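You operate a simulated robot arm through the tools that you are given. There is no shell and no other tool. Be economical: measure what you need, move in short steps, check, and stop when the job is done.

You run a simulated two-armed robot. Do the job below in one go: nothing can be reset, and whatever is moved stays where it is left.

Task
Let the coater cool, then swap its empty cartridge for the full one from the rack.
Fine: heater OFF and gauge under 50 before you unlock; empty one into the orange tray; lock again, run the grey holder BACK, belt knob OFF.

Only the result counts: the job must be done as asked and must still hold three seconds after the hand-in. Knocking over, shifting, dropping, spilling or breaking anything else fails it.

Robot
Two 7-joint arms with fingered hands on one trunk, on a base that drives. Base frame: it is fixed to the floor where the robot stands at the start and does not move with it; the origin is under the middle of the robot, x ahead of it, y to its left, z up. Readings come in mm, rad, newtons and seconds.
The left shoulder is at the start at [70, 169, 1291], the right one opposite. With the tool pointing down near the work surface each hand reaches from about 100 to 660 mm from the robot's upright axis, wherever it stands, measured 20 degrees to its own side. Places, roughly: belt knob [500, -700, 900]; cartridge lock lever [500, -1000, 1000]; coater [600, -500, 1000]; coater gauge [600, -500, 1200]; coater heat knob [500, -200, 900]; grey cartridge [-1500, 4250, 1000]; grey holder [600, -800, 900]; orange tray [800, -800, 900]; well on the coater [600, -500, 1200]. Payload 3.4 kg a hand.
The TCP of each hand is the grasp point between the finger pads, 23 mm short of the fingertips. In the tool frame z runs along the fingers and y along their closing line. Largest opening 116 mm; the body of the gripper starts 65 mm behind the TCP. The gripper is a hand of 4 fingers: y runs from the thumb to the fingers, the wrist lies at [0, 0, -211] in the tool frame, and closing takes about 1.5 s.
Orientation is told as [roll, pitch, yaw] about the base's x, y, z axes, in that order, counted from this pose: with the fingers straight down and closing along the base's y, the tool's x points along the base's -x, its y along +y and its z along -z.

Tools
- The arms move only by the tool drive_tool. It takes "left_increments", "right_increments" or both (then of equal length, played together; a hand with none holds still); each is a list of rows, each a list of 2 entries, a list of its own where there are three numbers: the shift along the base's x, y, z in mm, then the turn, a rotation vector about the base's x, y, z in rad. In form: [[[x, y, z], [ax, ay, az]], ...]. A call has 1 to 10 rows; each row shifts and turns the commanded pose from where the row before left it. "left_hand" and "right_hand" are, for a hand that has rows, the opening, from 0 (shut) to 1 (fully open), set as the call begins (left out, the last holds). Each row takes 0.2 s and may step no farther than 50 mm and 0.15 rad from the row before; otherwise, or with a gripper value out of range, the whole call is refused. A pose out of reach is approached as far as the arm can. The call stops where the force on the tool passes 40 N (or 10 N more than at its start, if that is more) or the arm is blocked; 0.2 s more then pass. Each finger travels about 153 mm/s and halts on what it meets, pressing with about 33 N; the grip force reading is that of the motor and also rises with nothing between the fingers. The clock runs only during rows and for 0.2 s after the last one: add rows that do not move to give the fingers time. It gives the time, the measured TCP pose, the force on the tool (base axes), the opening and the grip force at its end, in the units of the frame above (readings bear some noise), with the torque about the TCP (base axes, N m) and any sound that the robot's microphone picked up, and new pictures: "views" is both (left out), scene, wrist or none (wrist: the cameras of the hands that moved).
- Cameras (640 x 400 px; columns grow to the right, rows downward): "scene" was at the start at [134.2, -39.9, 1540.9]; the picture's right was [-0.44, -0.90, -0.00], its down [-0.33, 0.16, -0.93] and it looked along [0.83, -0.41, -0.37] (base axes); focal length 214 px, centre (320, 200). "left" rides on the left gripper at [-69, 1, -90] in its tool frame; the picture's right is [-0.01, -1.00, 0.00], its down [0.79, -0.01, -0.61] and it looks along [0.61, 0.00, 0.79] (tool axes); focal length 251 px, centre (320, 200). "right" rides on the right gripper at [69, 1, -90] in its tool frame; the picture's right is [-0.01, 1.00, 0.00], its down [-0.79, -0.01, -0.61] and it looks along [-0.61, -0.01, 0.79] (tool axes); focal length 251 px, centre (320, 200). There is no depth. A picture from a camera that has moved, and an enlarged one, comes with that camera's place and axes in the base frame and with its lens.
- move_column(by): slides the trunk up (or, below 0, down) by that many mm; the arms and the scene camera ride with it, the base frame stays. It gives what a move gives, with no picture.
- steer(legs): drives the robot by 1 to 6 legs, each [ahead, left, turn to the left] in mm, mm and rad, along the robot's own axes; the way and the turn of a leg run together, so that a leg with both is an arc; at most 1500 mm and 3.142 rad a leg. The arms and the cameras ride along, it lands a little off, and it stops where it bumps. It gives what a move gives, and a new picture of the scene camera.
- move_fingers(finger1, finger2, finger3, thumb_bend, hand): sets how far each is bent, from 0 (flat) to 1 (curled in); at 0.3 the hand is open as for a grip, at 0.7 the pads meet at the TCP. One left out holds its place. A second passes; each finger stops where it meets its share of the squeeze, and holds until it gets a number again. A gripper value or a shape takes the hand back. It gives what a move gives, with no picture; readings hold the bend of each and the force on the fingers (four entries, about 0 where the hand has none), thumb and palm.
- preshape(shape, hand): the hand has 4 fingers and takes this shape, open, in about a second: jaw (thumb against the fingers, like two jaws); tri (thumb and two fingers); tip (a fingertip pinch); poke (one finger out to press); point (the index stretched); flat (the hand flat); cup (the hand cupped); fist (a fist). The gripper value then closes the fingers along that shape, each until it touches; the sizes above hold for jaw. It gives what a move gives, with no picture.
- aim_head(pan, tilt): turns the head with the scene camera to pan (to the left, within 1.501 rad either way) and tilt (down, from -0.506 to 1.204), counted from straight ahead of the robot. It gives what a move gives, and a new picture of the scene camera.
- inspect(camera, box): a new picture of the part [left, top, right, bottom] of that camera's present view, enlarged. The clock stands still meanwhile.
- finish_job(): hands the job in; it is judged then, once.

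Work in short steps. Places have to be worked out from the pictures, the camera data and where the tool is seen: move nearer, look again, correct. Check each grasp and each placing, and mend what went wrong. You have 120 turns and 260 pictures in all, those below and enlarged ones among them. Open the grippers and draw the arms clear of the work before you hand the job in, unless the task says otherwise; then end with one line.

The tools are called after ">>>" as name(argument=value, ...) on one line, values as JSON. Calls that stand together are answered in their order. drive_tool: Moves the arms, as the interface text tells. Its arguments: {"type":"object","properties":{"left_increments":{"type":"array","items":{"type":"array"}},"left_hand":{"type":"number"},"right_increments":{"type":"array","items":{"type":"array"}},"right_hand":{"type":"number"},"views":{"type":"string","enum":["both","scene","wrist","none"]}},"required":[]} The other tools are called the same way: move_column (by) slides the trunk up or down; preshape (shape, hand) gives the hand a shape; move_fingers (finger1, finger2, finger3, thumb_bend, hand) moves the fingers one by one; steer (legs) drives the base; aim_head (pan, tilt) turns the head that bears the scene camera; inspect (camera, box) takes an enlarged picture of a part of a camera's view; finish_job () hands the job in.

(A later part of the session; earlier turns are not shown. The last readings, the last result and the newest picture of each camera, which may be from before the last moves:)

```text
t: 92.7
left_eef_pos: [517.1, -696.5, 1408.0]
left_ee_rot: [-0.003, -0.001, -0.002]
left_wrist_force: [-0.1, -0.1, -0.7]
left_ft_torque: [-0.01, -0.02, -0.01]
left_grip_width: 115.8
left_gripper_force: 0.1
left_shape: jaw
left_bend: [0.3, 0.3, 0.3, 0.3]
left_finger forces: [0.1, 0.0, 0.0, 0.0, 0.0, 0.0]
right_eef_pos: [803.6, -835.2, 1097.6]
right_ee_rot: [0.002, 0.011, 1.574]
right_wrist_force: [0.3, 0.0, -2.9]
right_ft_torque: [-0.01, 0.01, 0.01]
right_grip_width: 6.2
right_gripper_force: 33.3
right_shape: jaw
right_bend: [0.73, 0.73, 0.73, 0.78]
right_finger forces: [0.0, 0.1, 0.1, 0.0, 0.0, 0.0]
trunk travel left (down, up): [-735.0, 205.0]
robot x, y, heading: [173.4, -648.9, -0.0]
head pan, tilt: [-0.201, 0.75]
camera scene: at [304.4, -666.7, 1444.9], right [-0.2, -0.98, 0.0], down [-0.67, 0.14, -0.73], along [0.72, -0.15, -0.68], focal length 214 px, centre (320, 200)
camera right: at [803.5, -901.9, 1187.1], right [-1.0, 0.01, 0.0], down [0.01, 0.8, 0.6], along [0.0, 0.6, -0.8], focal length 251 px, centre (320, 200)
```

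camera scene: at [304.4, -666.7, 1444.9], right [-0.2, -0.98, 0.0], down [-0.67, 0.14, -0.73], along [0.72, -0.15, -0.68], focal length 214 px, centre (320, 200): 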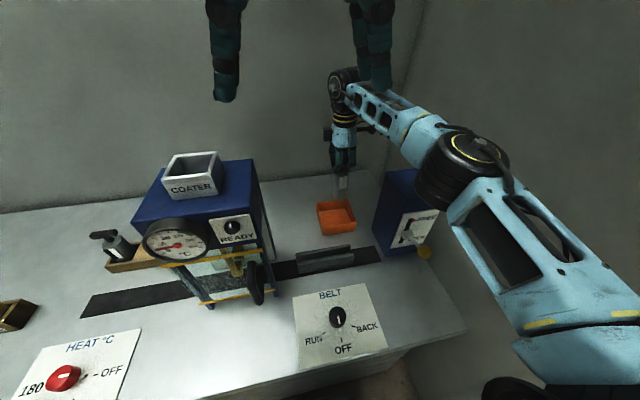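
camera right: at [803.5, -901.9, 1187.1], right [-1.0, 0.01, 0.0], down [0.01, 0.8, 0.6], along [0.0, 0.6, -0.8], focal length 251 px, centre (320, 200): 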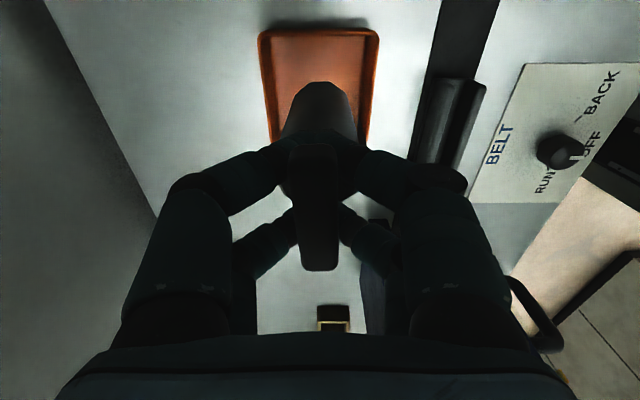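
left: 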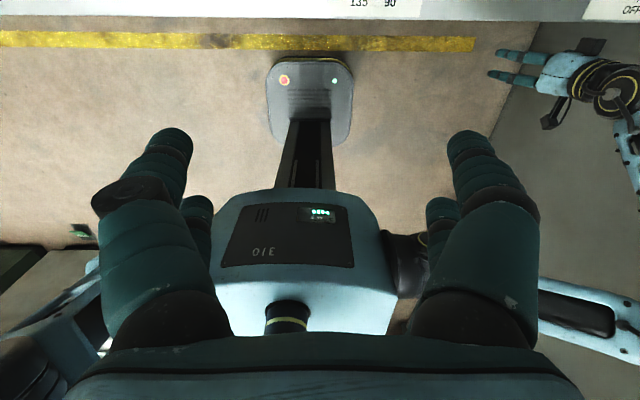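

The cartridge is centred over the tray. I lower it in.

>>> drive_tool(right_increments=[[[0, 5, -35], [0, 0, 0]], [[0, 0, -35], [0, 0, 0]], [[0, 0, -15], [0, 0, 0]]], views="both")

```text
t: 93.5
left_eef_pos: [516.7, -698.2, 1408.4]
left_ee_rot: [-0.002, -0.001, -0.002]
left_wrist_force: [-0.1, 0.0, 0.2]
left_ft_torque: [0.0, -0.02, 0.03]
left_grip_width: 116.0
left_gripper_force: 0.1
left_shape: jaw
left_bend: [0.3, 0.3, 0.3, 0.3]
left_finger forces: [0.0, 0.0, 0.1, 0.1, 0.0, 0.0]
right_eef_pos: [804.0, -831.2, 1011.0]
right_ee_rot: [0.002, 0.011, 1.574]
right_wrist_force: [-0.6, -0.7, -3.4]
right_ft_torque: [0.0, 0.0, -0.02]
right_grip_width: 6.4
right_gripper_force: 32.8
right_shape: jaw
right_bend: [0.73, 0.73, 0.73, 0.78]
right_finger forces: [0.0, 0.0, 0.0, 0.0, 0.0, 0.1]
trunk travel left (down, up): [-735.0, 205.0]
robot x, y, heading: [166.1, -652.3, -0.001]
head pan, tilt: [-0.201, 0.75]
camera scene: at [304.3, -667.6, 1445.0], right [-0.2, -0.98, 0.0], down [-0.67, 0.14, -0.73], along [0.72, -0.15, -0.68], focal length 214 px, centre (320, 200)
camera right: at [803.5, -897.8, 1101.9], right [-1.0, 0.01, 0.0], down [0.01, 0.8, 0.6], along [0.0, 0.6, -0.8], focal length 251 px, centre (320, 200)
```

scene: 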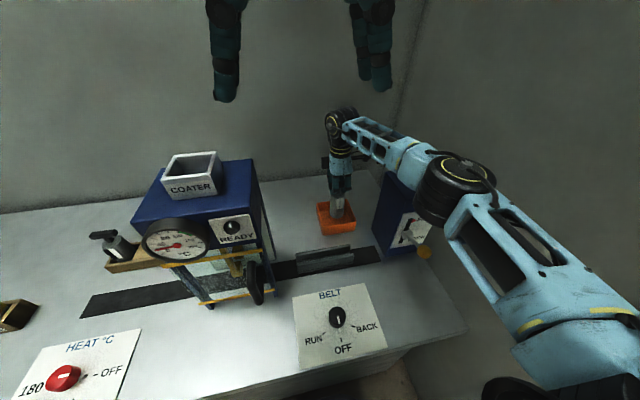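
right: 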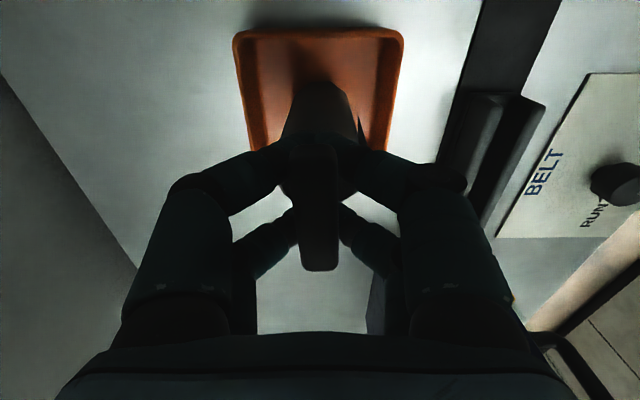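

Nearly down; I lower in small steps until it touches the tray floor.

>>> drive_tool(right_increments=[[[0, 0, -5], [0, 0, 0]], [[0, 0, -4], [0, 0, 0]], [[0, 0, -4], [0, 0, 0]], [[0, 0, -3], [0, 0, 0]]], views="scene")

>>> inspect(camera="scene", box=[290, 150, 390, 260])

```text
t: 94.5
left_eef_pos: [516.5, -698.0, 1407.9]
left_ee_rot: [-0.001, -0.001, -0.002]
left_wrist_force: [0.3, -0.4, -0.4]
left_ft_torque: [-0.02, 0.0, 0.01]
left_grip_width: 115.9
left_gripper_force: 0.0
left_shape: jaw
left_bend: [0.3, 0.3, 0.3, 0.3]
left_finger forces: [0.0, 0.0, 0.0, 0.0, 0.1, 0.0]
right_eef_pos: [803.3, -830.1, 995.6]
right_ee_rot: [0.003, 0.009, 1.575]
right_wrist_force: [-0.8, -0.2, -3.1]
right_ft_torque: [0.01, 0.02, 0.0]
right_grip_width: 6.4
right_gripper_force: 32.5
right_shape: jaw
right_bend: [0.73, 0.73, 0.73, 0.78]
right_finger forces: [0.0, 0.0, 0.0, 0.1, 0.0, 0.0]
trunk travel left (down, up): [-735.0, 205.0]
robot x, y, heading: [168.7, -650.2, -0.001]
head pan, tilt: [-0.201, 0.75]
camera scene: at [304.5, -667.6, 1444.9], right [-0.2, -0.98, 0.0], down [-0.67, 0.14, -0.73], along [0.72, -0.15, -0.68], focal length 214 px, centre (320, 200)
```

scene: 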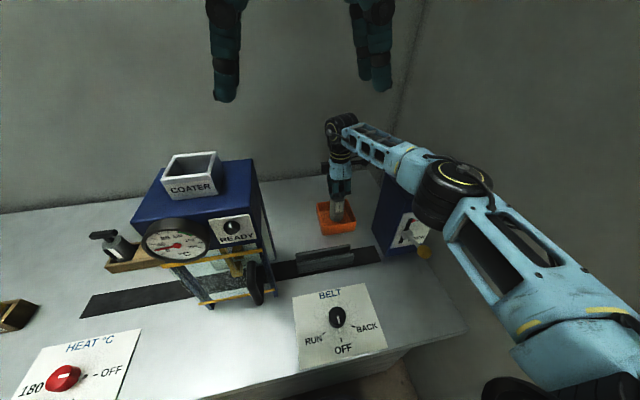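

```text
3.64 times, centred on (340, 205) of scene
camera zoom: at [304.5, -667.6, 1444.9], right [-0.2, -0.98, 0.0], down [-0.67, 0.14, -0.73], along [0.72, -0.15, -0.68], focal length 780 px, centre (247, 182)
```

zoom: 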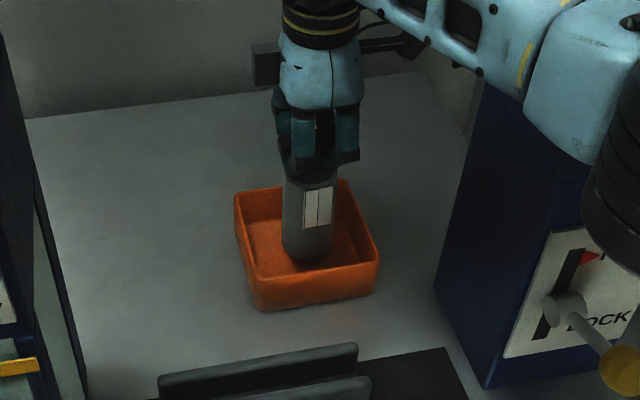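

Not touching yet; I keep lowering.

>>> drive_tool(right_increments=[[[0, 0, -4], [0, 0, 0]], [[0, 0, -4], [0, 0, 0]], [[0, 0, -3], [0, 0, 0]], [[0, 0, -3], [0, 0, 0]]], views="none")

```text
t: 95.5
left_eef_pos: [516.5, -698.2, 1407.2]
left_ee_rot: [-0.001, -0.001, -0.001]
left_wrist_force: [0.0, -1.1, 0.4]
left_ft_torque: [-0.02, -0.02, 0.01]
left_grip_width: 115.7
left_gripper_force: 0.0
left_shape: jaw
left_bend: [0.3, 0.3, 0.3, 0.3]
left_finger forces: [0.0, 0.1, 0.0, 0.0, 0.1, 0.1]
right_eef_pos: [803.1, -830.5, 981.8]
right_ee_rot: [0.002, 0.008, 1.575]
right_wrist_force: [-0.7, 0.1, -3.5]
right_ft_torque: [0.01, 0.0, -0.03]
right_grip_width: 6.2
right_gripper_force: 33.4
right_shape: jaw
right_bend: [0.73, 0.73, 0.73, 0.78]
right_finger forces: [0.1, 0.0, 0.0, 0.0, 0.0, 0.0]
trunk travel left (down, up): [-735.0, 205.0]
robot x, y, heading: [171.5, -657.3, 0.003]
head pan, tilt: [-0.201, 0.75]
```

>>> drive_tool(right_increments=[[[0, 0, -3], [0, 0, 0]], [[0, 0, -3], [0, 0, 0]], [[0, 0, -3], [0, 0, 0]], [[0, 0, -3], [0, 0, 0]], [[0, 0, -3], [0, 0, 0]]], views="none")

>>> inspect(camera="scene", box=[290, 150, 390, 260])

```text
t: 96.7
left_eef_pos: [512.2, -698.4, 1409.5]
left_ee_rot: [-0.003, -0.002, -0.002]
left_wrist_force: [0.5, -0.6, -0.3]
left_ft_torque: [0.0, 0.0, -0.01]
left_grip_width: 116.1
left_gripper_force: 0.1
left_shape: jaw
left_bend: [0.3, 0.3, 0.3, 0.3]
left_finger forces: [0.0, 0.1, 0.0, 0.0, 0.0, 0.0]
right_eef_pos: [802.1, -829.1, 976.2]
right_ee_rot: [-0.011, 0.007, 1.574]
right_wrist_force: [-6.2, -2.9, 24.4]
right_ft_torque: [0.07, 0.18, 0.01]
right_grip_width: 6.7
right_gripper_force: 33.0
right_shape: jaw
right_bend: [0.73, 0.73, 0.73, 0.79]
right_finger forces: [0.0, 0.0, 0.0, 0.1, 0.0, 0.0]
trunk travel left (down, up): [-735.0, 205.0]
robot x, y, heading: [172.1, -651.1, -0.003]
head pan, tilt: [-0.201, 0.75]
stopped in row 5 (right hand): the force on the tool passed its limit at 44 N (the readings are from after the stop); the commanded pose is now the measured one
```

```text
3.64 times, centred on (340, 205) of scene
camera zoom: at [299.5, -666.8, 1445.5], right [-0.2, -0.98, 0.0], down [-0.67, 0.14, -0.73], along [0.72, -0.15, -0.68], focal length 780 px, centre (247, 182)
```

zoom: 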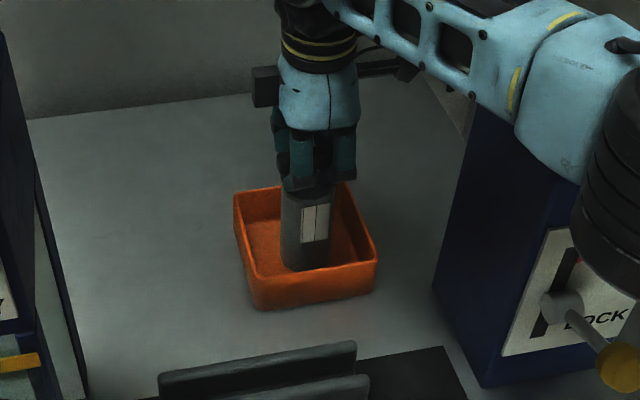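

The cartridge stands on the tray floor (TCP 976). I unload 3 mm, open, and lift off.

>>> drive_tool(right_increments=[[[0, 0, 2], [0, 0, 0]], [[0, 0, 0], [0, 0, 0]]], views="none")

>>> drive_tool(right_increments=[[[0, 0, 0], [0, 0, 0]], [[0, 0, 0], [0, 0, 0]], [[0, 0, 0], [0, 0, 0]], [[0, 0, 0], [0, 0, 0]], [[0, 0, 0], [0, 0, 0]], [[0, 0, 15], [0, 0, 0]], [[0, 0, 40], [0, 0, 0]], [[0, 0, 45], [0, 0, 0]]], right_hand=1, views="both")

```text
t: 97.3
left_eef_pos: [511.4, -697.8, 1408.6]
left_ee_rot: [-0.006, -0.004, -0.001]
left_wrist_force: [0.3, -0.1, -0.7]
left_ft_torque: [-0.02, -0.01, -0.02]
left_grip_width: 115.6
left_gripper_force: 0.1
left_shape: jaw
left_bend: [0.3, 0.3, 0.3, 0.3]
left_finger forces: [0.0, 0.0, 0.0, 0.0, 0.0, 0.0]
right_eef_pos: [802.3, -831.3, 976.3]
right_ee_rot: [-0.009, 0.01, 1.573]
right_wrist_force: [-2.2, 0.3, 16.7]
right_ft_torque: [0.28, -0.02, 0.02]
right_grip_width: 6.7
right_gripper_force: 32.8
right_shape: jaw
right_bend: [0.73, 0.73, 0.73, 0.79]
right_finger forces: [0.0, 0.0, 0.0, 0.0, 0.1, 0.1]
trunk travel left (down, up): [-735.0, 205.0]
robot x, y, heading: [171.1, -655.2, -0.002]
head pan, tilt: [-0.201, 0.75]
```

```text
t: 99.1
left_eef_pos: [514.9, -697.4, 1407.7]
left_ee_rot: [-0.003, -0.001, -0.002]
left_wrist_force: [-0.8, -0.7, -0.8]
left_ft_torque: [0.0, -0.01, -0.02]
left_grip_width: 115.9
left_gripper_force: 0.0
left_shape: jaw
left_bend: [0.3, 0.3, 0.3, 0.3]
left_finger forces: [0.1, 0.0, 0.0, 0.0, 0.1, 0.0]
right_eef_pos: [805.9, -829.8, 1073.7]
right_ee_rot: [-0.006, 0.009, 1.574]
right_wrist_force: [0.7, -0.3, -0.3]
right_ft_torque: [0.02, -0.01, 0.01]
right_grip_width: 115.8
right_gripper_force: 0.0
right_shape: jaw
right_bend: [0.3, 0.3, 0.3, 0.3]
right_finger forces: [0.0, 0.0, 0.1, 0.0, 0.0, 0.0]
trunk travel left (down, up): [-735.0, 205.0]
robot x, y, heading: [171.8, -651.1, -0.004]
head pan, tilt: [-0.201, 0.75]
camera scene: at [303.8, -666.8, 1445.0], right [-0.2, -0.98, 0.0], down [-0.67, 0.14, -0.73], along [0.72, -0.15, -0.68], focal length 214 px, centre (320, 200)
camera right: at [804.2, -897.5, 1163.9], right [-1.0, 0.01, 0.0], down [0.0, 0.8, 0.6], along [0.01, 0.6, -0.8], focal length 251 px, centre (320, 200)
```

scene: 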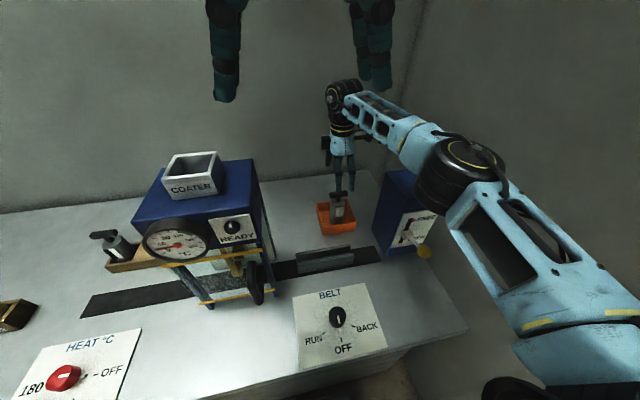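
right: 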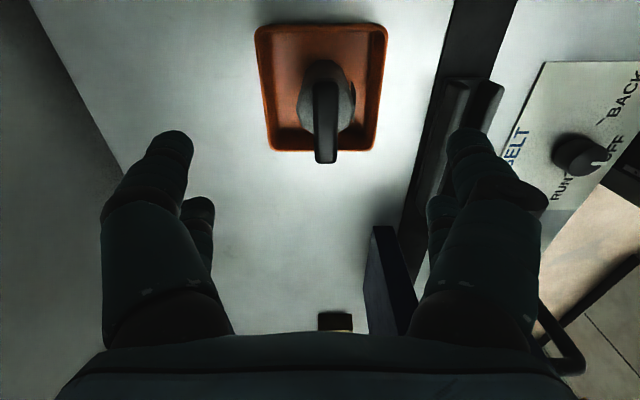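

The empty cartridge stands in the orange tray. I raise trunk and hand high, back off slightly, and drive left to the rack (full one at ≈(763, -165, 988)).

>>> move_column(by=200)

>>> drive_tool(right_increments=[[[-8, 0, 45], [0, 0, 0]], [[-8, 0, 45], [0, 0, 0]], [[-8, 0, 40], [0, 0, 0]]], views="none")

>>> steer(legs=[[-25, 0, 0], [0, 650, 0]])

```text
t: 101.3
left_eef_pos: [516.1, -697.3, 1608.2]
left_ee_rot: [-0.004, -0.001, -0.002]
left_wrist_force: [0.0, -0.4, 0.1]
left_ft_torque: [-0.03, 0.02, -0.01]
left_grip_width: 115.7
left_gripper_force: 0.1
left_shape: jaw
left_bend: [0.3, 0.3, 0.3, 0.3]
left_finger forces: [0.0, 0.0, 0.0, 0.1, 0.0, 0.1]
right_eef_pos: [805.0, -830.3, 1274.5]
right_ee_rot: [-0.007, 0.009, 1.573]
right_wrist_force: [0.0, -0.7, 0.1]
right_ft_torque: [-0.02, -0.01, 0.0]
right_grip_width: 115.8
right_gripper_force: 0.1
right_shape: jaw
right_bend: [0.3, 0.3, 0.3, 0.3]
right_finger forces: [0.0, 0.1, 0.1, 0.1, 0.0, 0.1]
trunk travel left (down, up): [-935.0, 5.0]
robot x, y, heading: [169.6, -653.2, -0.003]
head pan, tilt: [-0.201, 0.75]
```

```text
t: 102.1
left_eef_pos: [515.8, -697.3, 1607.9]
left_ee_rot: [-0.004, -0.002, -0.001]
left_wrist_force: [-0.3, -1.0, 0.8]
left_ft_torque: [0.02, 0.06, 0.01]
left_grip_width: 115.8
left_gripper_force: 0.2
left_shape: jaw
left_bend: [0.3, 0.3, 0.3, 0.3]
left_finger forces: [0.0, 0.0, 0.0, 0.1, 0.0, 0.0]
right_eef_pos: [781.1, -830.9, 1404.8]
right_ee_rot: [-0.004, 0.01, 1.573]
right_wrist_force: [-0.6, 1.3, 0.1]
right_ft_torque: [0.01, -0.01, -0.01]
right_grip_width: 115.9
right_gripper_force: 0.1
right_shape: jaw
right_bend: [0.3, 0.3, 0.3, 0.3]
right_finger forces: [0.1, 0.0, 0.0, 0.0, 0.0, 0.0]
trunk travel left (down, up): [-935.0, 5.0]
robot x, y, heading: [172.1, -652.0, 0.0]
head pan, tilt: [-0.201, 0.75]
```

```text
t: 106.1
left_eef_pos: [492.2, -53.7, 1607.5]
left_ee_rot: [-0.001, -0.001, -0.002]
left_wrist_force: [0.2, -0.4, -0.2]
left_ft_torque: [-0.02, 0.02, -0.03]
left_grip_width: 115.9
left_gripper_force: 0.1
left_shape: jaw
left_bend: [0.3, 0.3, 0.3, 0.3]
left_finger forces: [0.1, 0.0, 0.1, 0.0, 0.0, 0.0]
right_eef_pos: [759.7, -187.3, 1402.9]
right_ee_rot: [-0.004, 0.006, 1.568]
right_wrist_force: [-1.0, 0.4, 0.5]
right_ft_torque: [0.02, -0.02, 0.0]
right_grip_width: 115.7
right_gripper_force: 0.1
right_shape: jaw
right_bend: [0.3, 0.3, 0.3, 0.3]
right_finger forces: [0.0, 0.1, 0.0, 0.1, 0.0, 0.0]
trunk travel left (down, up): [-935.0, 5.0]
robot x, y, heading: [146.1, -4.3, -0.005]
head pan, tilt: [-0.201, 0.75]
camera scene: at [280.5, -22.6, 1645.0], right [-0.2, -0.98, 0.0], down [-0.67, 0.14, -0.73], along [0.72, -0.15, -0.68], focal length 214 px, centre (320, 200)
```

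scene: 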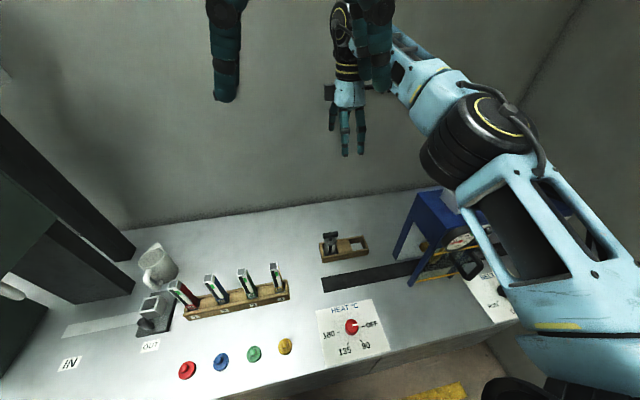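

Rack handle estimated (766, -166). I lower the trunk 200 mm and view from the wrist camera.

>>> move_column(by=-200)

>>> drive_tool(right_increments=[[[3, 10, -40], [0, 0, 0]], [[3, 8, -40], [0, 0, 0]]], views="both")

```text
t: 108.3
left_eef_pos: [492.1, -50.5, 1408.4]
left_ee_rot: [-0.003, -0.002, -0.004]
left_wrist_force: [-1.1, -0.7, 0.6]
left_ft_torque: [-0.01, -0.01, -0.02]
left_grip_width: 116.0
left_gripper_force: 0.1
left_shape: jaw
left_bend: [0.3, 0.3, 0.3, 0.3]
left_finger forces: [0.0, 0.0, 0.1, 0.1, 0.0, 0.0]
right_eef_pos: [760.0, -185.0, 1204.1]
right_ee_rot: [-0.005, 0.009, 1.569]
right_wrist_force: [0.4, 0.3, -0.4]
right_ft_torque: [0.0, 0.01, 0.03]
right_grip_width: 116.1
right_gripper_force: 0.0
right_shape: jaw
right_bend: [0.3, 0.3, 0.3, 0.3]
right_finger forces: [0.0, 0.0, 0.1, 0.0, 0.0, 0.1]
trunk travel left (down, up): [-735.0, 205.0]
robot x, y, heading: [147.7, -7.3, -0.004]
head pan, tilt: [-0.201, 0.75]
```

```text
t: 108.9
left_eef_pos: [493.0, -53.0, 1407.4]
left_ee_rot: [-0.003, 0.001, -0.005]
left_wrist_force: [0.0, -0.4, 0.3]
left_ft_torque: [-0.04, 0.01, -0.01]
left_grip_width: 116.1
left_gripper_force: 0.0
left_shape: jaw
left_bend: [0.3, 0.3, 0.3, 0.3]
left_finger forces: [0.0, 0.0, 0.0, 0.0, 0.1, 0.1]
right_eef_pos: [765.4, -166.8, 1122.3]
right_ee_rot: [-0.004, 0.007, 1.57]
right_wrist_force: [0.5, 0.1, 0.6]
right_ft_torque: [-0.01, -0.02, 0.02]
right_grip_width: 115.6
right_gripper_force: 0.1
right_shape: jaw
right_bend: [0.3, 0.3, 0.3, 0.3]
right_finger forces: [0.0, 0.0, 0.1, 0.1, 0.0, 0.0]
trunk travel left (down, up): [-735.0, 205.0]
robot x, y, heading: [149.4, -4.8, -0.003]
head pan, tilt: [-0.201, 0.75]
camera scene: at [281.8, -20.5, 1444.9], right [-0.2, -0.98, 0.0], down [-0.67, 0.14, -0.73], along [0.72, -0.15, -0.68], focal length 214 px, centre (320, 200)
camera right: at [763.9, -235.5, 1212.3], right [-1.0, 0.01, 0.0], down [0.01, 0.8, 0.6], along [0.01, 0.6, -0.8], focal length 251 px, centre (320, 200)
```

scene: 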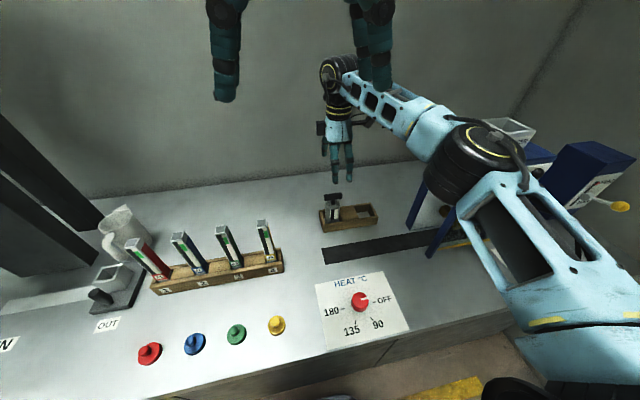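
right: 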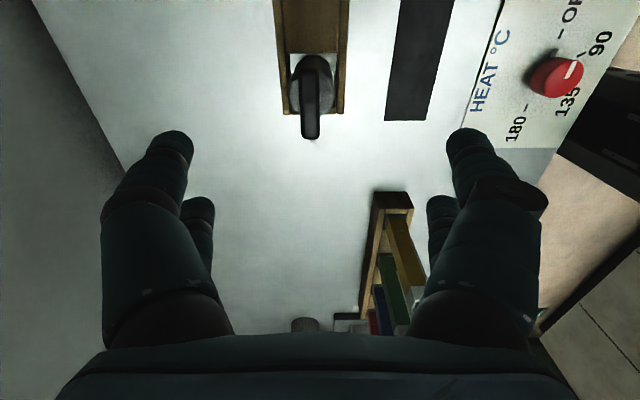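

Bar at x≈773, y≈-166. I shift and descend to z≈1022 to recheck.

>>> drive_tool(right_increments=[[[8, 0, -35], [0, 0, 0]], [[0, 0, -35], [0, 0, 0]], [[0, 0, -30], [0, 0, 0]]], views="wrist")

>>> inspect(camera="scene", box=[310, 150, 390, 240])

```text
t: 109.7
left_eef_pos: [492.0, -52.5, 1408.5]
left_ee_rot: [-0.002, -0.001, -0.004]
left_wrist_force: [0.1, -0.4, -0.4]
left_ft_torque: [-0.01, 0.02, -0.03]
left_grip_width: 116.2
left_gripper_force: 0.0
left_shape: jaw
left_bend: [0.3, 0.3, 0.3, 0.3]
left_finger forces: [0.1, 0.1, 0.0, 0.0, 0.0, 0.0]
right_eef_pos: [773.5, -166.4, 1024.6]
right_ee_rot: [-0.005, 0.007, 1.568]
right_wrist_force: [-0.7, 0.3, 0.9]
right_ft_torque: [0.01, 0.04, 0.04]
right_grip_width: 116.0
right_gripper_force: 0.1
right_shape: jaw
right_bend: [0.3, 0.3, 0.3, 0.3]
right_finger forces: [0.1, 0.0, 0.1, 0.1, 0.0, 0.1]
trunk travel left (down, up): [-735.0, 205.0]
robot x, y, heading: [146.8, -5.4, -0.002]
head pan, tilt: [-0.201, 0.75]
camera right: at [771.0, -234.9, 1113.8], right [-1.0, 0.01, -0.01], down [0.0, 0.8, 0.6], along [0.01, 0.6, -0.8], focal length 251 px, centre (320, 200)
```

right: 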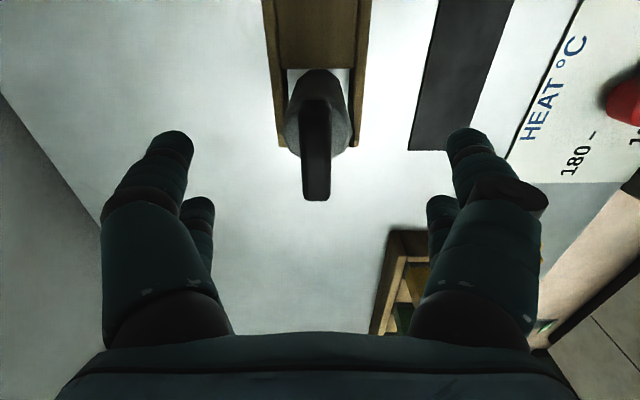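

```text
4.44 times, centred on (350, 195) of scene
camera zoom: at [280.4, -20.4, 1445.1], right [-0.2, -0.98, 0.0], down [-0.67, 0.14, -0.73], along [0.72, -0.15, -0.68], focal length 953 px, centre (187, 222)
```

zoom: 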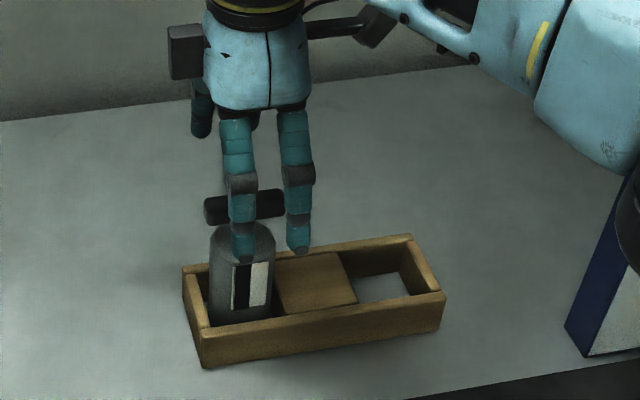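

Alignment matches the earlier grasp. I descend to z≈972 with a 3 mm y shift and close.

>>> drive_tool(right_increments=[[[0, 3, -28], [0, 0, 0]], [[0, 0, -23], [0, 0, 0]]], views="wrist")

```text
t: 110.3
left_eef_pos: [491.8, -50.7, 1408.1]
left_ee_rot: [-0.001, -0.002, -0.003]
left_wrist_force: [0.3, -0.3, -0.3]
left_ft_torque: [0.03, 0.01, 0.0]
left_grip_width: 115.8
left_gripper_force: 0.2
left_shape: jaw
left_bend: [0.3, 0.3, 0.3, 0.3]
left_finger forces: [0.0, 0.0, 0.0, 0.0, 0.0, 0.1]
right_eef_pos: [773.8, -163.0, 973.6]
right_ee_rot: [-0.006, 0.008, 1.568]
right_wrist_force: [0.4, -0.4, 0.1]
right_ft_torque: [-0.02, 0.01, 0.04]
right_grip_width: 115.9
right_gripper_force: 0.0
right_shape: jaw
right_bend: [0.3, 0.3, 0.3, 0.3]
right_finger forces: [0.0, 0.0, 0.0, 0.0, 0.0, 0.1]
trunk travel left (down, up): [-735.0, 205.0]
robot x, y, heading: [149.8, -4.6, -0.0]
head pan, tilt: [-0.201, 0.75]
camera right: at [771.6, -231.5, 1063.1], right [-1.0, 0.01, -0.01], down [0.01, 0.8, 0.6], along [0.01, 0.6, -0.8], focal length 251 px, centre (320, 200)
```

right: 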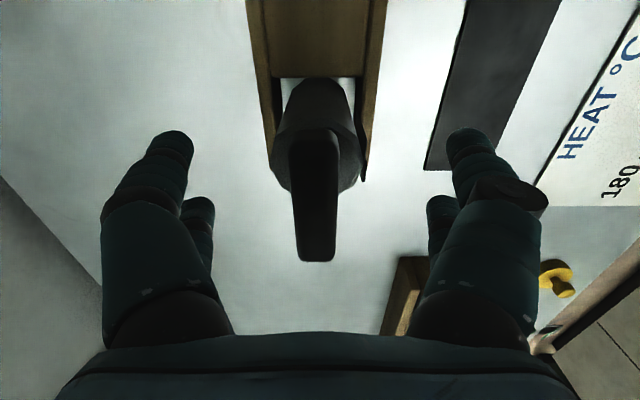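

Compared with the coater grasp I'm still ~7 mm high; I lower 6 mm and close.

>>> drive_tool(right_increments=[[[0, 0, -6], [0, 0, 0]], [[0, 0, 0], [0, 0, 0]]], views="none")

>>> drive_tool(right_increments=[[[0, 0, 0], [0, 0, 0]], [[0, 0, 0], [0, 0, 0]], [[0, 0, 0], [0, 0, 0]], [[0, 0, 0], [0, 0, 0]], [[0, 0, 0], [0, 0, 0]], [[0, 0, 0], [0, 0, 0]]], right_hand=0, views="wrist")

```text
t: 110.9
left_eef_pos: [491.5, -51.7, 1407.2]
left_ee_rot: [-0.004, -0.002, -0.003]
left_wrist_force: [-0.2, -0.4, 0.0]
left_ft_torque: [0.01, 0.05, -0.01]
left_grip_width: 116.0
left_gripper_force: 0.0
left_shape: jaw
left_bend: [0.3, 0.3, 0.3, 0.3]
left_finger forces: [0.1, 0.1, 0.0, 0.1, 0.0, 0.0]
right_eef_pos: [772.6, -163.7, 967.2]
right_ee_rot: [-0.005, 0.008, 1.569]
right_wrist_force: [0.0, -0.1, -0.2]
right_ft_torque: [-0.01, 0.01, 0.0]
right_grip_width: 116.0
right_gripper_force: 0.0
right_shape: jaw
right_bend: [0.3, 0.3, 0.3, 0.3]
right_finger forces: [0.0, 0.1, 0.0, 0.0, 0.1, 0.0]
trunk travel left (down, up): [-735.0, 205.0]
robot x, y, heading: [149.1, -1.7, 0.002]
head pan, tilt: [-0.201, 0.75]
```

```text
t: 112.3
left_eef_pos: [488.4, -49.8, 1409.1]
left_ee_rot: [-0.004, -0.004, -0.003]
left_wrist_force: [0.2, 0.3, 0.7]
left_ft_torque: [0.0, -0.02, 0.01]
left_grip_width: 115.8
left_gripper_force: 0.0
left_shape: jaw
left_bend: [0.3, 0.3, 0.3, 0.3]
left_finger forces: [0.0, 0.0, 0.1, 0.0, 0.0, 0.0]
right_eef_pos: [771.4, -163.0, 969.5]
right_ee_rot: [-0.011, 0.009, 1.569]
right_wrist_force: [6.7, 0.1, 26.5]
right_ft_torque: [-0.24, -0.5, 0.1]
right_grip_width: 26.0
right_gripper_force: 33.0
right_shape: jaw
right_bend: [0.74, 0.73, 0.74, 0.8]
right_finger forces: [37.7, 34.7, 36.9, 0.0, 46.5, 0.1]
trunk travel left (down, up): [-735.0, 205.0]
robot x, y, heading: [148.8, -5.5, -0.001]
head pan, tilt: [-0.201, 0.75]
camera right: at [768.9, -230.5, 1060.2], right [-1.0, 0.01, -0.01], down [0.0, 0.8, 0.6], along [0.01, 0.6, -0.8], focal length 251 px, centre (320, 200)
```

right: 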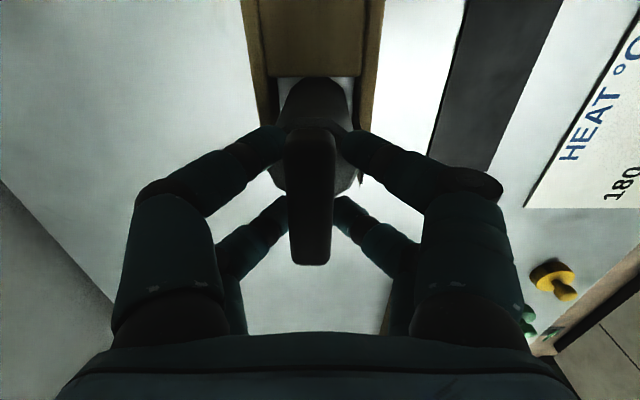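

The fingers press on the cartridge's shoulder (width 26, upward force): I'm a bit too low. I open, raise 7 mm and close again.

>>> drive_tool(right_increments=[[[0, 0, 0], [0, 0, 0]], [[0, 0, 0], [0, 0, 0]], [[0, 0, 0], [0, 0, 0]], [[0, 0, 0], [0, 0, 0]], [[2, 0, 5], [0, 0, 0]], [[0, 0, 0], [0, 0, 0]]], right_hand=1, views="none")

>>> drive_tool(right_increments=[[[0, 0, 0], [0, 0, 0]], [[0, 0, 0], [0, 0, 0]], [[0, 0, 0], [0, 0, 0]], [[0, 0, 0], [0, 0, 0]], [[0, 0, 0], [0, 0, 0]], [[0, 0, 0], [0, 0, 0]]], right_hand=0, views="wrist")

```text
t: 112.7
left_eef_pos: [491.9, -51.9, 1406.4]
left_ee_rot: [-0.003, -0.002, -0.005]
left_wrist_force: [-0.1, -0.7, 0.6]
left_ft_torque: [-0.01, 0.0, 0.0]
left_grip_width: 115.7
left_gripper_force: 0.2
left_shape: jaw
left_bend: [0.3, 0.3, 0.3, 0.3]
left_finger forces: [0.0, 0.0, 0.1, 0.0, 0.0, 0.0]
right_eef_pos: [771.3, -164.6, 969.1]
right_ee_rot: [-0.007, 0.006, 1.568]
right_wrist_force: [-0.3, -0.1, -0.2]
right_ft_torque: [-0.02, -0.02, 0.01]
right_grip_width: 115.8
right_gripper_force: 0.0
right_shape: jaw
right_bend: [0.3, 0.3, 0.3, 0.3]
right_finger forces: [0.0, 0.1, 0.1, 0.0, 0.0, 0.0]
trunk travel left (down, up): [-735.0, 205.0]
robot x, y, heading: [148.4, -5.5, -0.003]
head pan, tilt: [-0.201, 0.75]
stopped in row 2 (right hand): the force on the tool passed its limit at 48 N (the readings are from after the stop); the commanded pose is now the measured one
```

```text
t: 114.1
left_eef_pos: [489.4, -51.6, 1408.0]
left_ee_rot: [-0.004, -0.003, -0.004]
left_wrist_force: [-0.1, -0.1, -0.2]
left_ft_torque: [0.0, 0.02, -0.02]
left_grip_width: 116.0
left_gripper_force: 0.0
left_shape: jaw
left_bend: [0.3, 0.3, 0.3, 0.3]
left_finger forces: [0.0, 0.0, 0.0, 0.0, 0.2, 0.0]
right_eef_pos: [770.4, -161.8, 970.5]
right_ee_rot: [-0.009, 0.007, 1.571]
right_wrist_force: [3.8, 2.2, 17.9]
right_ft_torque: [-0.39, -0.44, 0.14]
right_grip_width: 20.6
right_gripper_force: 33.1
right_shape: jaw
right_bend: [0.75, 0.73, 0.72, 0.78]
right_finger forces: [33.3, 2.4, 0.0, 0.1, 37.4, 0.1]
trunk travel left (down, up): [-735.0, 205.0]
robot x, y, heading: [148.1, -4.4, -0.007]
head pan, tilt: [-0.201, 0.75]
camera right: at [769.6, -230.6, 1061.1], right [-1.0, 0.01, -0.01], down [0.0, 0.8, 0.6], along [0.02, 0.6, -0.8], focal length 251 px, centre (320, 200)
```

right: 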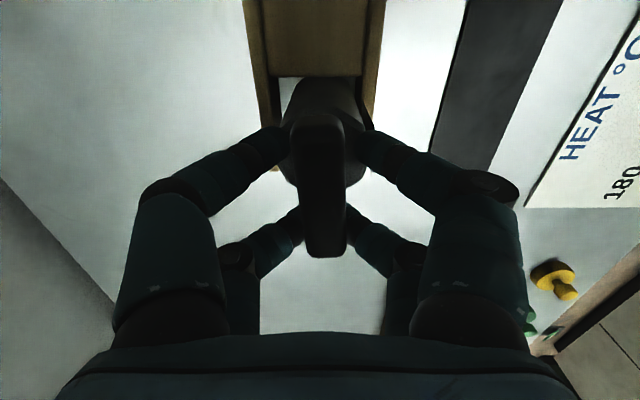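

The raise was cut off, and the cartridge twisted slightly. I open again, separately.

>>> drive_tool(right_increments=[[[0, 0, 0], [0, 0, 0]], [[0, 0, 0], [0, 0, 0]], [[0, 0, 0], [0, 0, 0]], [[0, 0, 0], [0, 0, 0]]], right_hand=1, views="none")

>>> drive_tool(right_increments=[[[2, -1, 20], [0, 0, 0]], [[0, 0, 30], [0, 0, 0]]], right_hand=1, views="both")

```text
t: 115.1
left_eef_pos: [489.3, -50.4, 1408.2]
left_ee_rot: [-0.004, -0.003, -0.004]
left_wrist_force: [0.2, -0.8, -0.8]
left_ft_torque: [0.03, 0.0, 0.02]
left_grip_width: 116.2
left_gripper_force: 0.1
left_shape: jaw
left_bend: [0.3, 0.3, 0.3, 0.3]
left_finger forces: [0.0, 0.0, 0.1, 0.1, 0.0, 0.0]
right_eef_pos: [770.1, -164.4, 970.9]
right_ee_rot: [-0.008, 0.009, 1.565]
right_wrist_force: [-0.7, 0.1, 0.4]
right_ft_torque: [0.01, -0.03, 0.0]
right_grip_width: 116.0
right_gripper_force: 0.1
right_shape: jaw
right_bend: [0.3, 0.3, 0.3, 0.3]
right_finger forces: [0.0, 0.0, 0.0, 0.0, 0.0, 0.0]
trunk travel left (down, up): [-735.0, 205.0]
robot x, y, heading: [150.6, -5.1, -0.003]
head pan, tilt: [-0.201, 0.75]
```

```text
t: 115.7
left_eef_pos: [491.6, -51.4, 1408.2]
left_ee_rot: [-0.003, -0.003, -0.004]
left_wrist_force: [-0.3, 0.3, 0.0]
left_ft_torque: [0.01, 0.01, 0.03]
left_grip_width: 115.9
left_gripper_force: 0.0
left_shape: jaw
left_bend: [0.3, 0.3, 0.3, 0.3]
left_finger forces: [0.1, 0.1, 0.0, 0.1, 0.1, 0.0]
right_eef_pos: [772.3, -163.5, 1020.0]
right_ee_rot: [-0.008, 0.008, 1.57]
right_wrist_force: [0.5, -0.5, 0.2]
right_ft_torque: [0.03, -0.03, 0.02]
right_grip_width: 116.1
right_gripper_force: 0.0
right_shape: jaw
right_bend: [0.3, 0.3, 0.3, 0.3]
right_finger forces: [0.0, 0.0, 0.0, 0.1, 0.1, 0.1]
trunk travel left (down, up): [-735.0, 205.0]
robot x, y, heading: [149.5, -4.3, -0.005]
head pan, tilt: [-0.201, 0.75]
camera scene: at [279.3, -19.9, 1445.1], right [-0.2, -0.98, 0.0], down [-0.67, 0.14, -0.73], along [0.72, -0.15, -0.68], focal length 214 px, centre (320, 200)
camera right: at [771.5, -231.9, 1109.5], right [-1.0, 0.01, -0.01], down [0.0, 0.8, 0.6], along [0.01, 0.6, -0.8], focal length 251 px, centre (320, 200)
```

scene: 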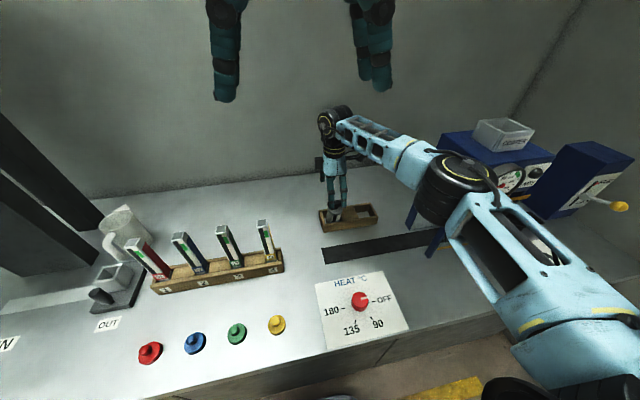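
right: 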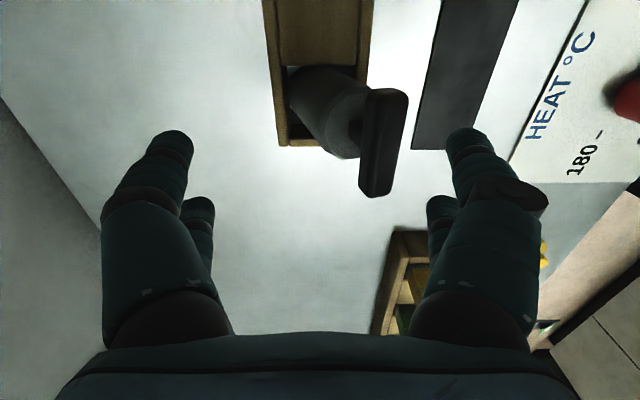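

The cartridge now leans in its slot towards the robot. I look closely before re-grasping.

>>> inspect(camera="scene", box=[300, 150, 400, 240])

>>> inspect(camera="right", box=[240, 20, 460, 220])

```text
4.44 times, centred on (350, 195) of scene
camera zoom: at [279.3, -19.9, 1445.1], right [-0.2, -0.98, 0.0], down [-0.67, 0.14, -0.73], along [0.72, -0.15, -0.68], focal length 953 px, centre (187, 222)
```

zoom: 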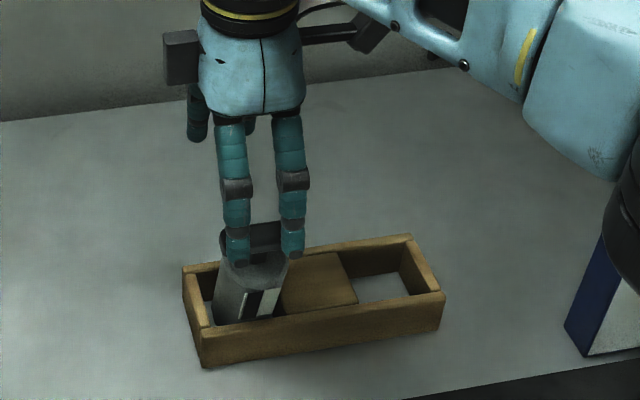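

```text
2.00 times, centred on (350, 120) of right
camera zoom: at [771.5, -231.9, 1109.5], right [-1.0, 0.01, -0.01], down [0.0, 0.8, 0.6], along [0.01, 0.6, -0.8], focal length 503 px, centre (260, 360)
```

zoom: 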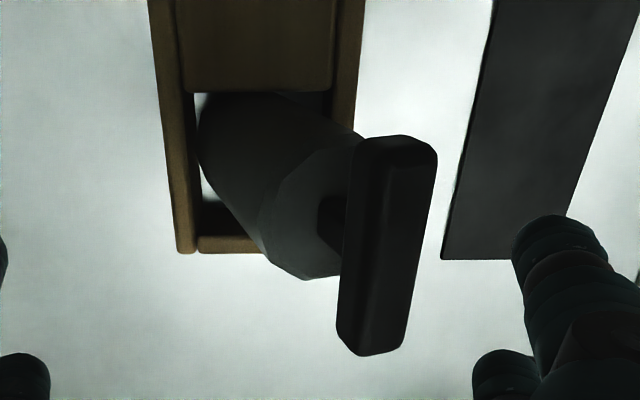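

Bar (leaning) triangulates to (738, -172, 984), and the cartridge leans ~0.38 rad towards the robot; upright grip height should have been z≈984. I raise, tilt the hand by -0.38 rad about y to match, and line up along the cartridge axis.

>>> drive_tool(right_increments=[[[0, 0, 45], [0, 0, 0]], [[-18, -3, 0], [0, -0.127, 0]], [[-18, -3, 0], [0, -0.127, 0]], [[-18, -3, 0], [0, -0.126, 0]], [[0, 0, -20], [0, 0, 0]]], views="both")

>>> inspect(camera="scene", box=[300, 130, 400, 240])

```text
t: 116.9
left_eef_pos: [493.1, -51.4, 1408.2]
left_ee_rot: [-0.002, 0.0, -0.005]
left_wrist_force: [0.7, -0.2, 0.1]
left_ft_torque: [0.01, -0.01, 0.02]
left_grip_width: 115.9
left_gripper_force: 0.0
left_shape: jaw
left_bend: [0.3, 0.3, 0.3, 0.3]
left_finger forces: [0.0, 0.1, 0.0, 0.0, 0.1, 0.1]
right_eef_pos: [720.8, -174.4, 1043.0]
right_ee_rot: [-0.388, 0.004, 1.565]
right_wrist_force: [0.3, -0.7, -1.1]
right_ft_torque: [0.0, 0.05, 0.05]
right_grip_width: 115.9
right_gripper_force: 0.1
right_shape: jaw
right_bend: [0.3, 0.3, 0.3, 0.3]
right_finger forces: [0.1, 0.0, 0.1, 0.0, 0.0, 0.0]
trunk travel left (down, up): [-735.0, 205.0]
robot x, y, heading: [145.8, -2.8, -0.009]
head pan, tilt: [-0.201, 0.75]
camera scene: at [281.5, -20.7, 1445.0], right [-0.2, -0.98, 0.0], down [-0.67, 0.14, -0.73], along [0.72, -0.15, -0.68], focal length 214 px, centre (320, 200)
camera right: at [686.2, -242.5, 1126.1], right [-0.93, 0.01, -0.38], down [-0.22, 0.8, 0.56], along [0.31, 0.6, -0.74], focal length 251 px, centre (320, 200)
```

scene: 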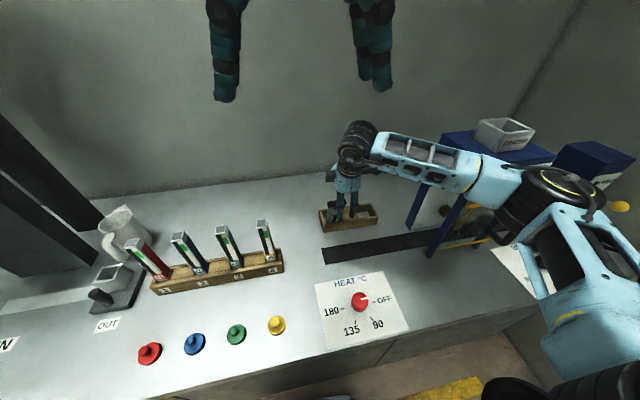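
right: 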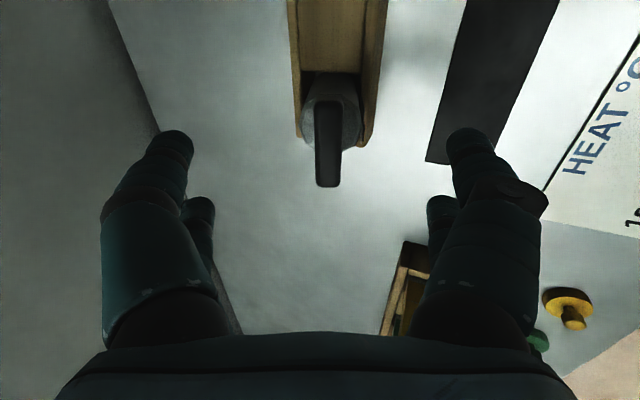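

```text
3.64 times, centred on (350, 185) of scene
camera zoom: at [281.5, -20.7, 1445.0], right [-0.2, -0.98, 0.0], down [-0.67, 0.14, -0.73], along [0.72, -0.15, -0.68], focal length 780 px, centre (211, 254)
```

zoom: 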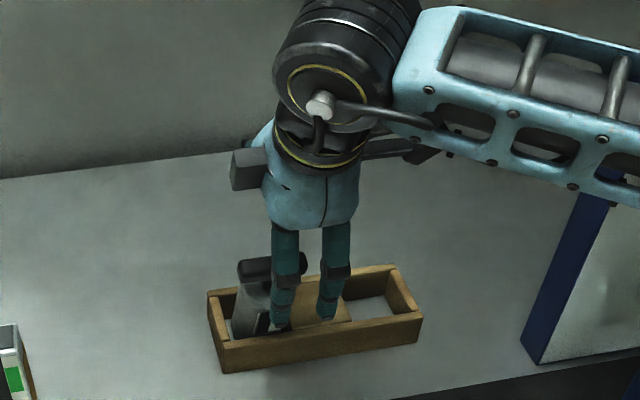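

The hand is aligned with the leaning cartridge. I advance 60 mm along its axis.

>>> drive_tool(right_increments=[[[9, 0, -28], [0, 0, 0]], [[9, 0, -28], [0, 0, 0]]], views="wrist")

```text
t: 117.5
left_eef_pos: [495.2, -51.9, 1408.1]
left_ee_rot: [-0.002, 0.001, -0.003]
left_wrist_force: [0.0, -0.1, 0.5]
left_ft_torque: [-0.03, -0.03, -0.03]
left_grip_width: 115.8
left_gripper_force: 0.1
left_shape: jaw
left_bend: [0.3, 0.3, 0.3, 0.3]
left_finger forces: [0.0, 0.0, 0.0, 0.0, 0.0, 0.0]
right_eef_pos: [740.4, -174.3, 987.0]
right_ee_rot: [-0.388, 0.005, 1.566]
right_wrist_force: [0.0, 0.0, 0.1]
right_ft_torque: [-0.02, 0.0, 0.0]
right_grip_width: 116.0
right_gripper_force: 0.0
right_shape: jaw
right_bend: [0.3, 0.3, 0.3, 0.3]
right_finger forces: [0.0, 0.1, 0.0, 0.1, 0.0, 0.1]
trunk travel left (down, up): [-735.0, 205.0]
robot x, y, heading: [149.5, -5.7, -0.001]
head pan, tilt: [-0.201, 0.75]
camera right: at [705.3, -242.5, 1069.7], right [-0.93, 0.01, -0.38], down [-0.22, 0.8, 0.56], along [0.31, 0.6, -0.74], focal length 251 px, centre (320, 200)
```

right: 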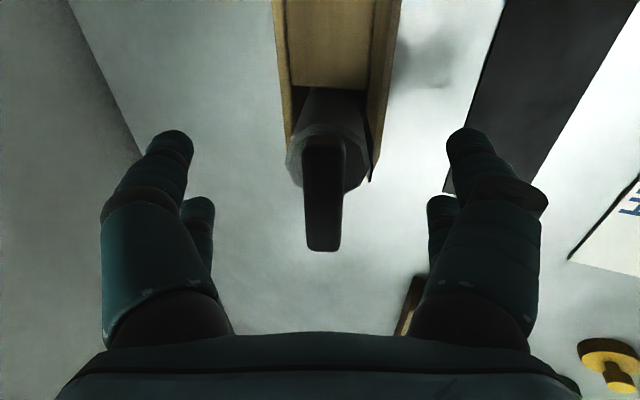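

I'm about 10 mm above the ideal grip; I advance 8 mm along the axis and close.

>>> drive_tool(right_increments=[[[2, 0, -7], [0, 0, 0]], [[0, 0, 0], [0, 0, 0]]], views="none")

>>> drive_tool(right_increments=[[[0, 0, 0], [0, 0, 0]], [[0, 0, 0], [0, 0, 0]], [[0, 0, 0], [0, 0, 0]], [[0, 0, 0], [0, 0, 0]], [[0, 0, 0], [0, 0, 0]], [[0, 0, 0], [0, 0, 0]]], right_hand=0, views="wrist")

```text
t: 118.1
left_eef_pos: [492.4, -52.1, 1407.7]
left_ee_rot: [0.0, -0.001, -0.003]
left_wrist_force: [0.0, 0.2, -0.4]
left_ft_torque: [-0.01, 0.02, 0.0]
left_grip_width: 115.9
left_gripper_force: 0.0
left_shape: jaw
left_bend: [0.3, 0.3, 0.3, 0.3]
left_finger forces: [0.0, 0.0, 0.1, 0.0, 0.1, 0.1]
right_eef_pos: [741.3, -175.2, 979.6]
right_ee_rot: [-0.386, 0.007, 1.564]
right_wrist_force: [0.4, 0.1, 0.1]
right_ft_torque: [0.04, 0.01, 0.02]
right_grip_width: 116.0
right_gripper_force: 0.2
right_shape: jaw
right_bend: [0.3, 0.3, 0.3, 0.3]
right_finger forces: [0.1, 0.1, 0.0, 0.0, 0.1, 0.1]
trunk travel left (down, up): [-735.0, 205.0]
robot x, y, heading: [146.4, -3.7, -0.003]
head pan, tilt: [-0.201, 0.75]
```

```text
t: 119.5
left_eef_pos: [493.0, -51.2, 1407.2]
left_ee_rot: [-0.002, -0.001, -0.004]
left_wrist_force: [0.3, -0.8, 0.0]
left_ft_torque: [0.0, -0.02, 0.0]
left_grip_width: 115.7
left_gripper_force: 0.0
left_shape: jaw
left_bend: [0.3, 0.3, 0.3, 0.3]
left_finger forces: [0.1, 0.0, 0.0, 0.0, 0.1, 0.0]
right_eef_pos: [742.3, -174.1, 980.4]
right_ee_rot: [-0.387, 0.007, 1.566]
right_wrist_force: [1.6, -0.1, -1.6]
right_ft_torque: [0.02, -0.06, 0.01]
right_grip_width: 3.3
right_gripper_force: 32.4
right_shape: jaw
right_bend: [0.72, 0.73, 0.72, 0.74]
right_finger forces: [0.1, 0.0, 0.1, 0.1, 0.0, 0.0]
trunk travel left (down, up): [-735.0, 205.0]
robot x, y, heading: [147.2, -7.5, -0.01]
head pan, tilt: [-0.201, 0.75]
camera right: at [706.9, -242.2, 1062.9], right [-0.93, 0.01, -0.38], down [-0.22, 0.8, 0.56], along [0.31, 0.6, -0.74], focal length 251 px, centre (320, 200)
```

right: 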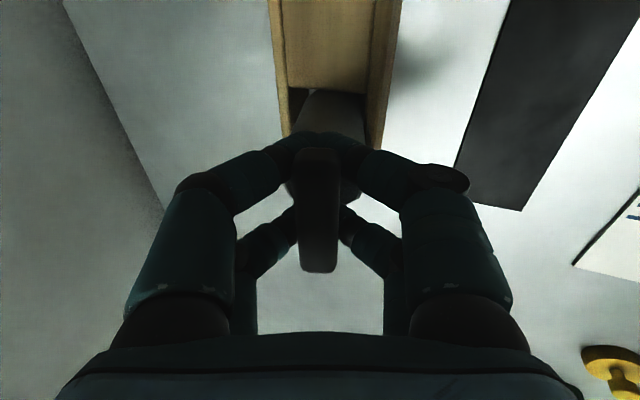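

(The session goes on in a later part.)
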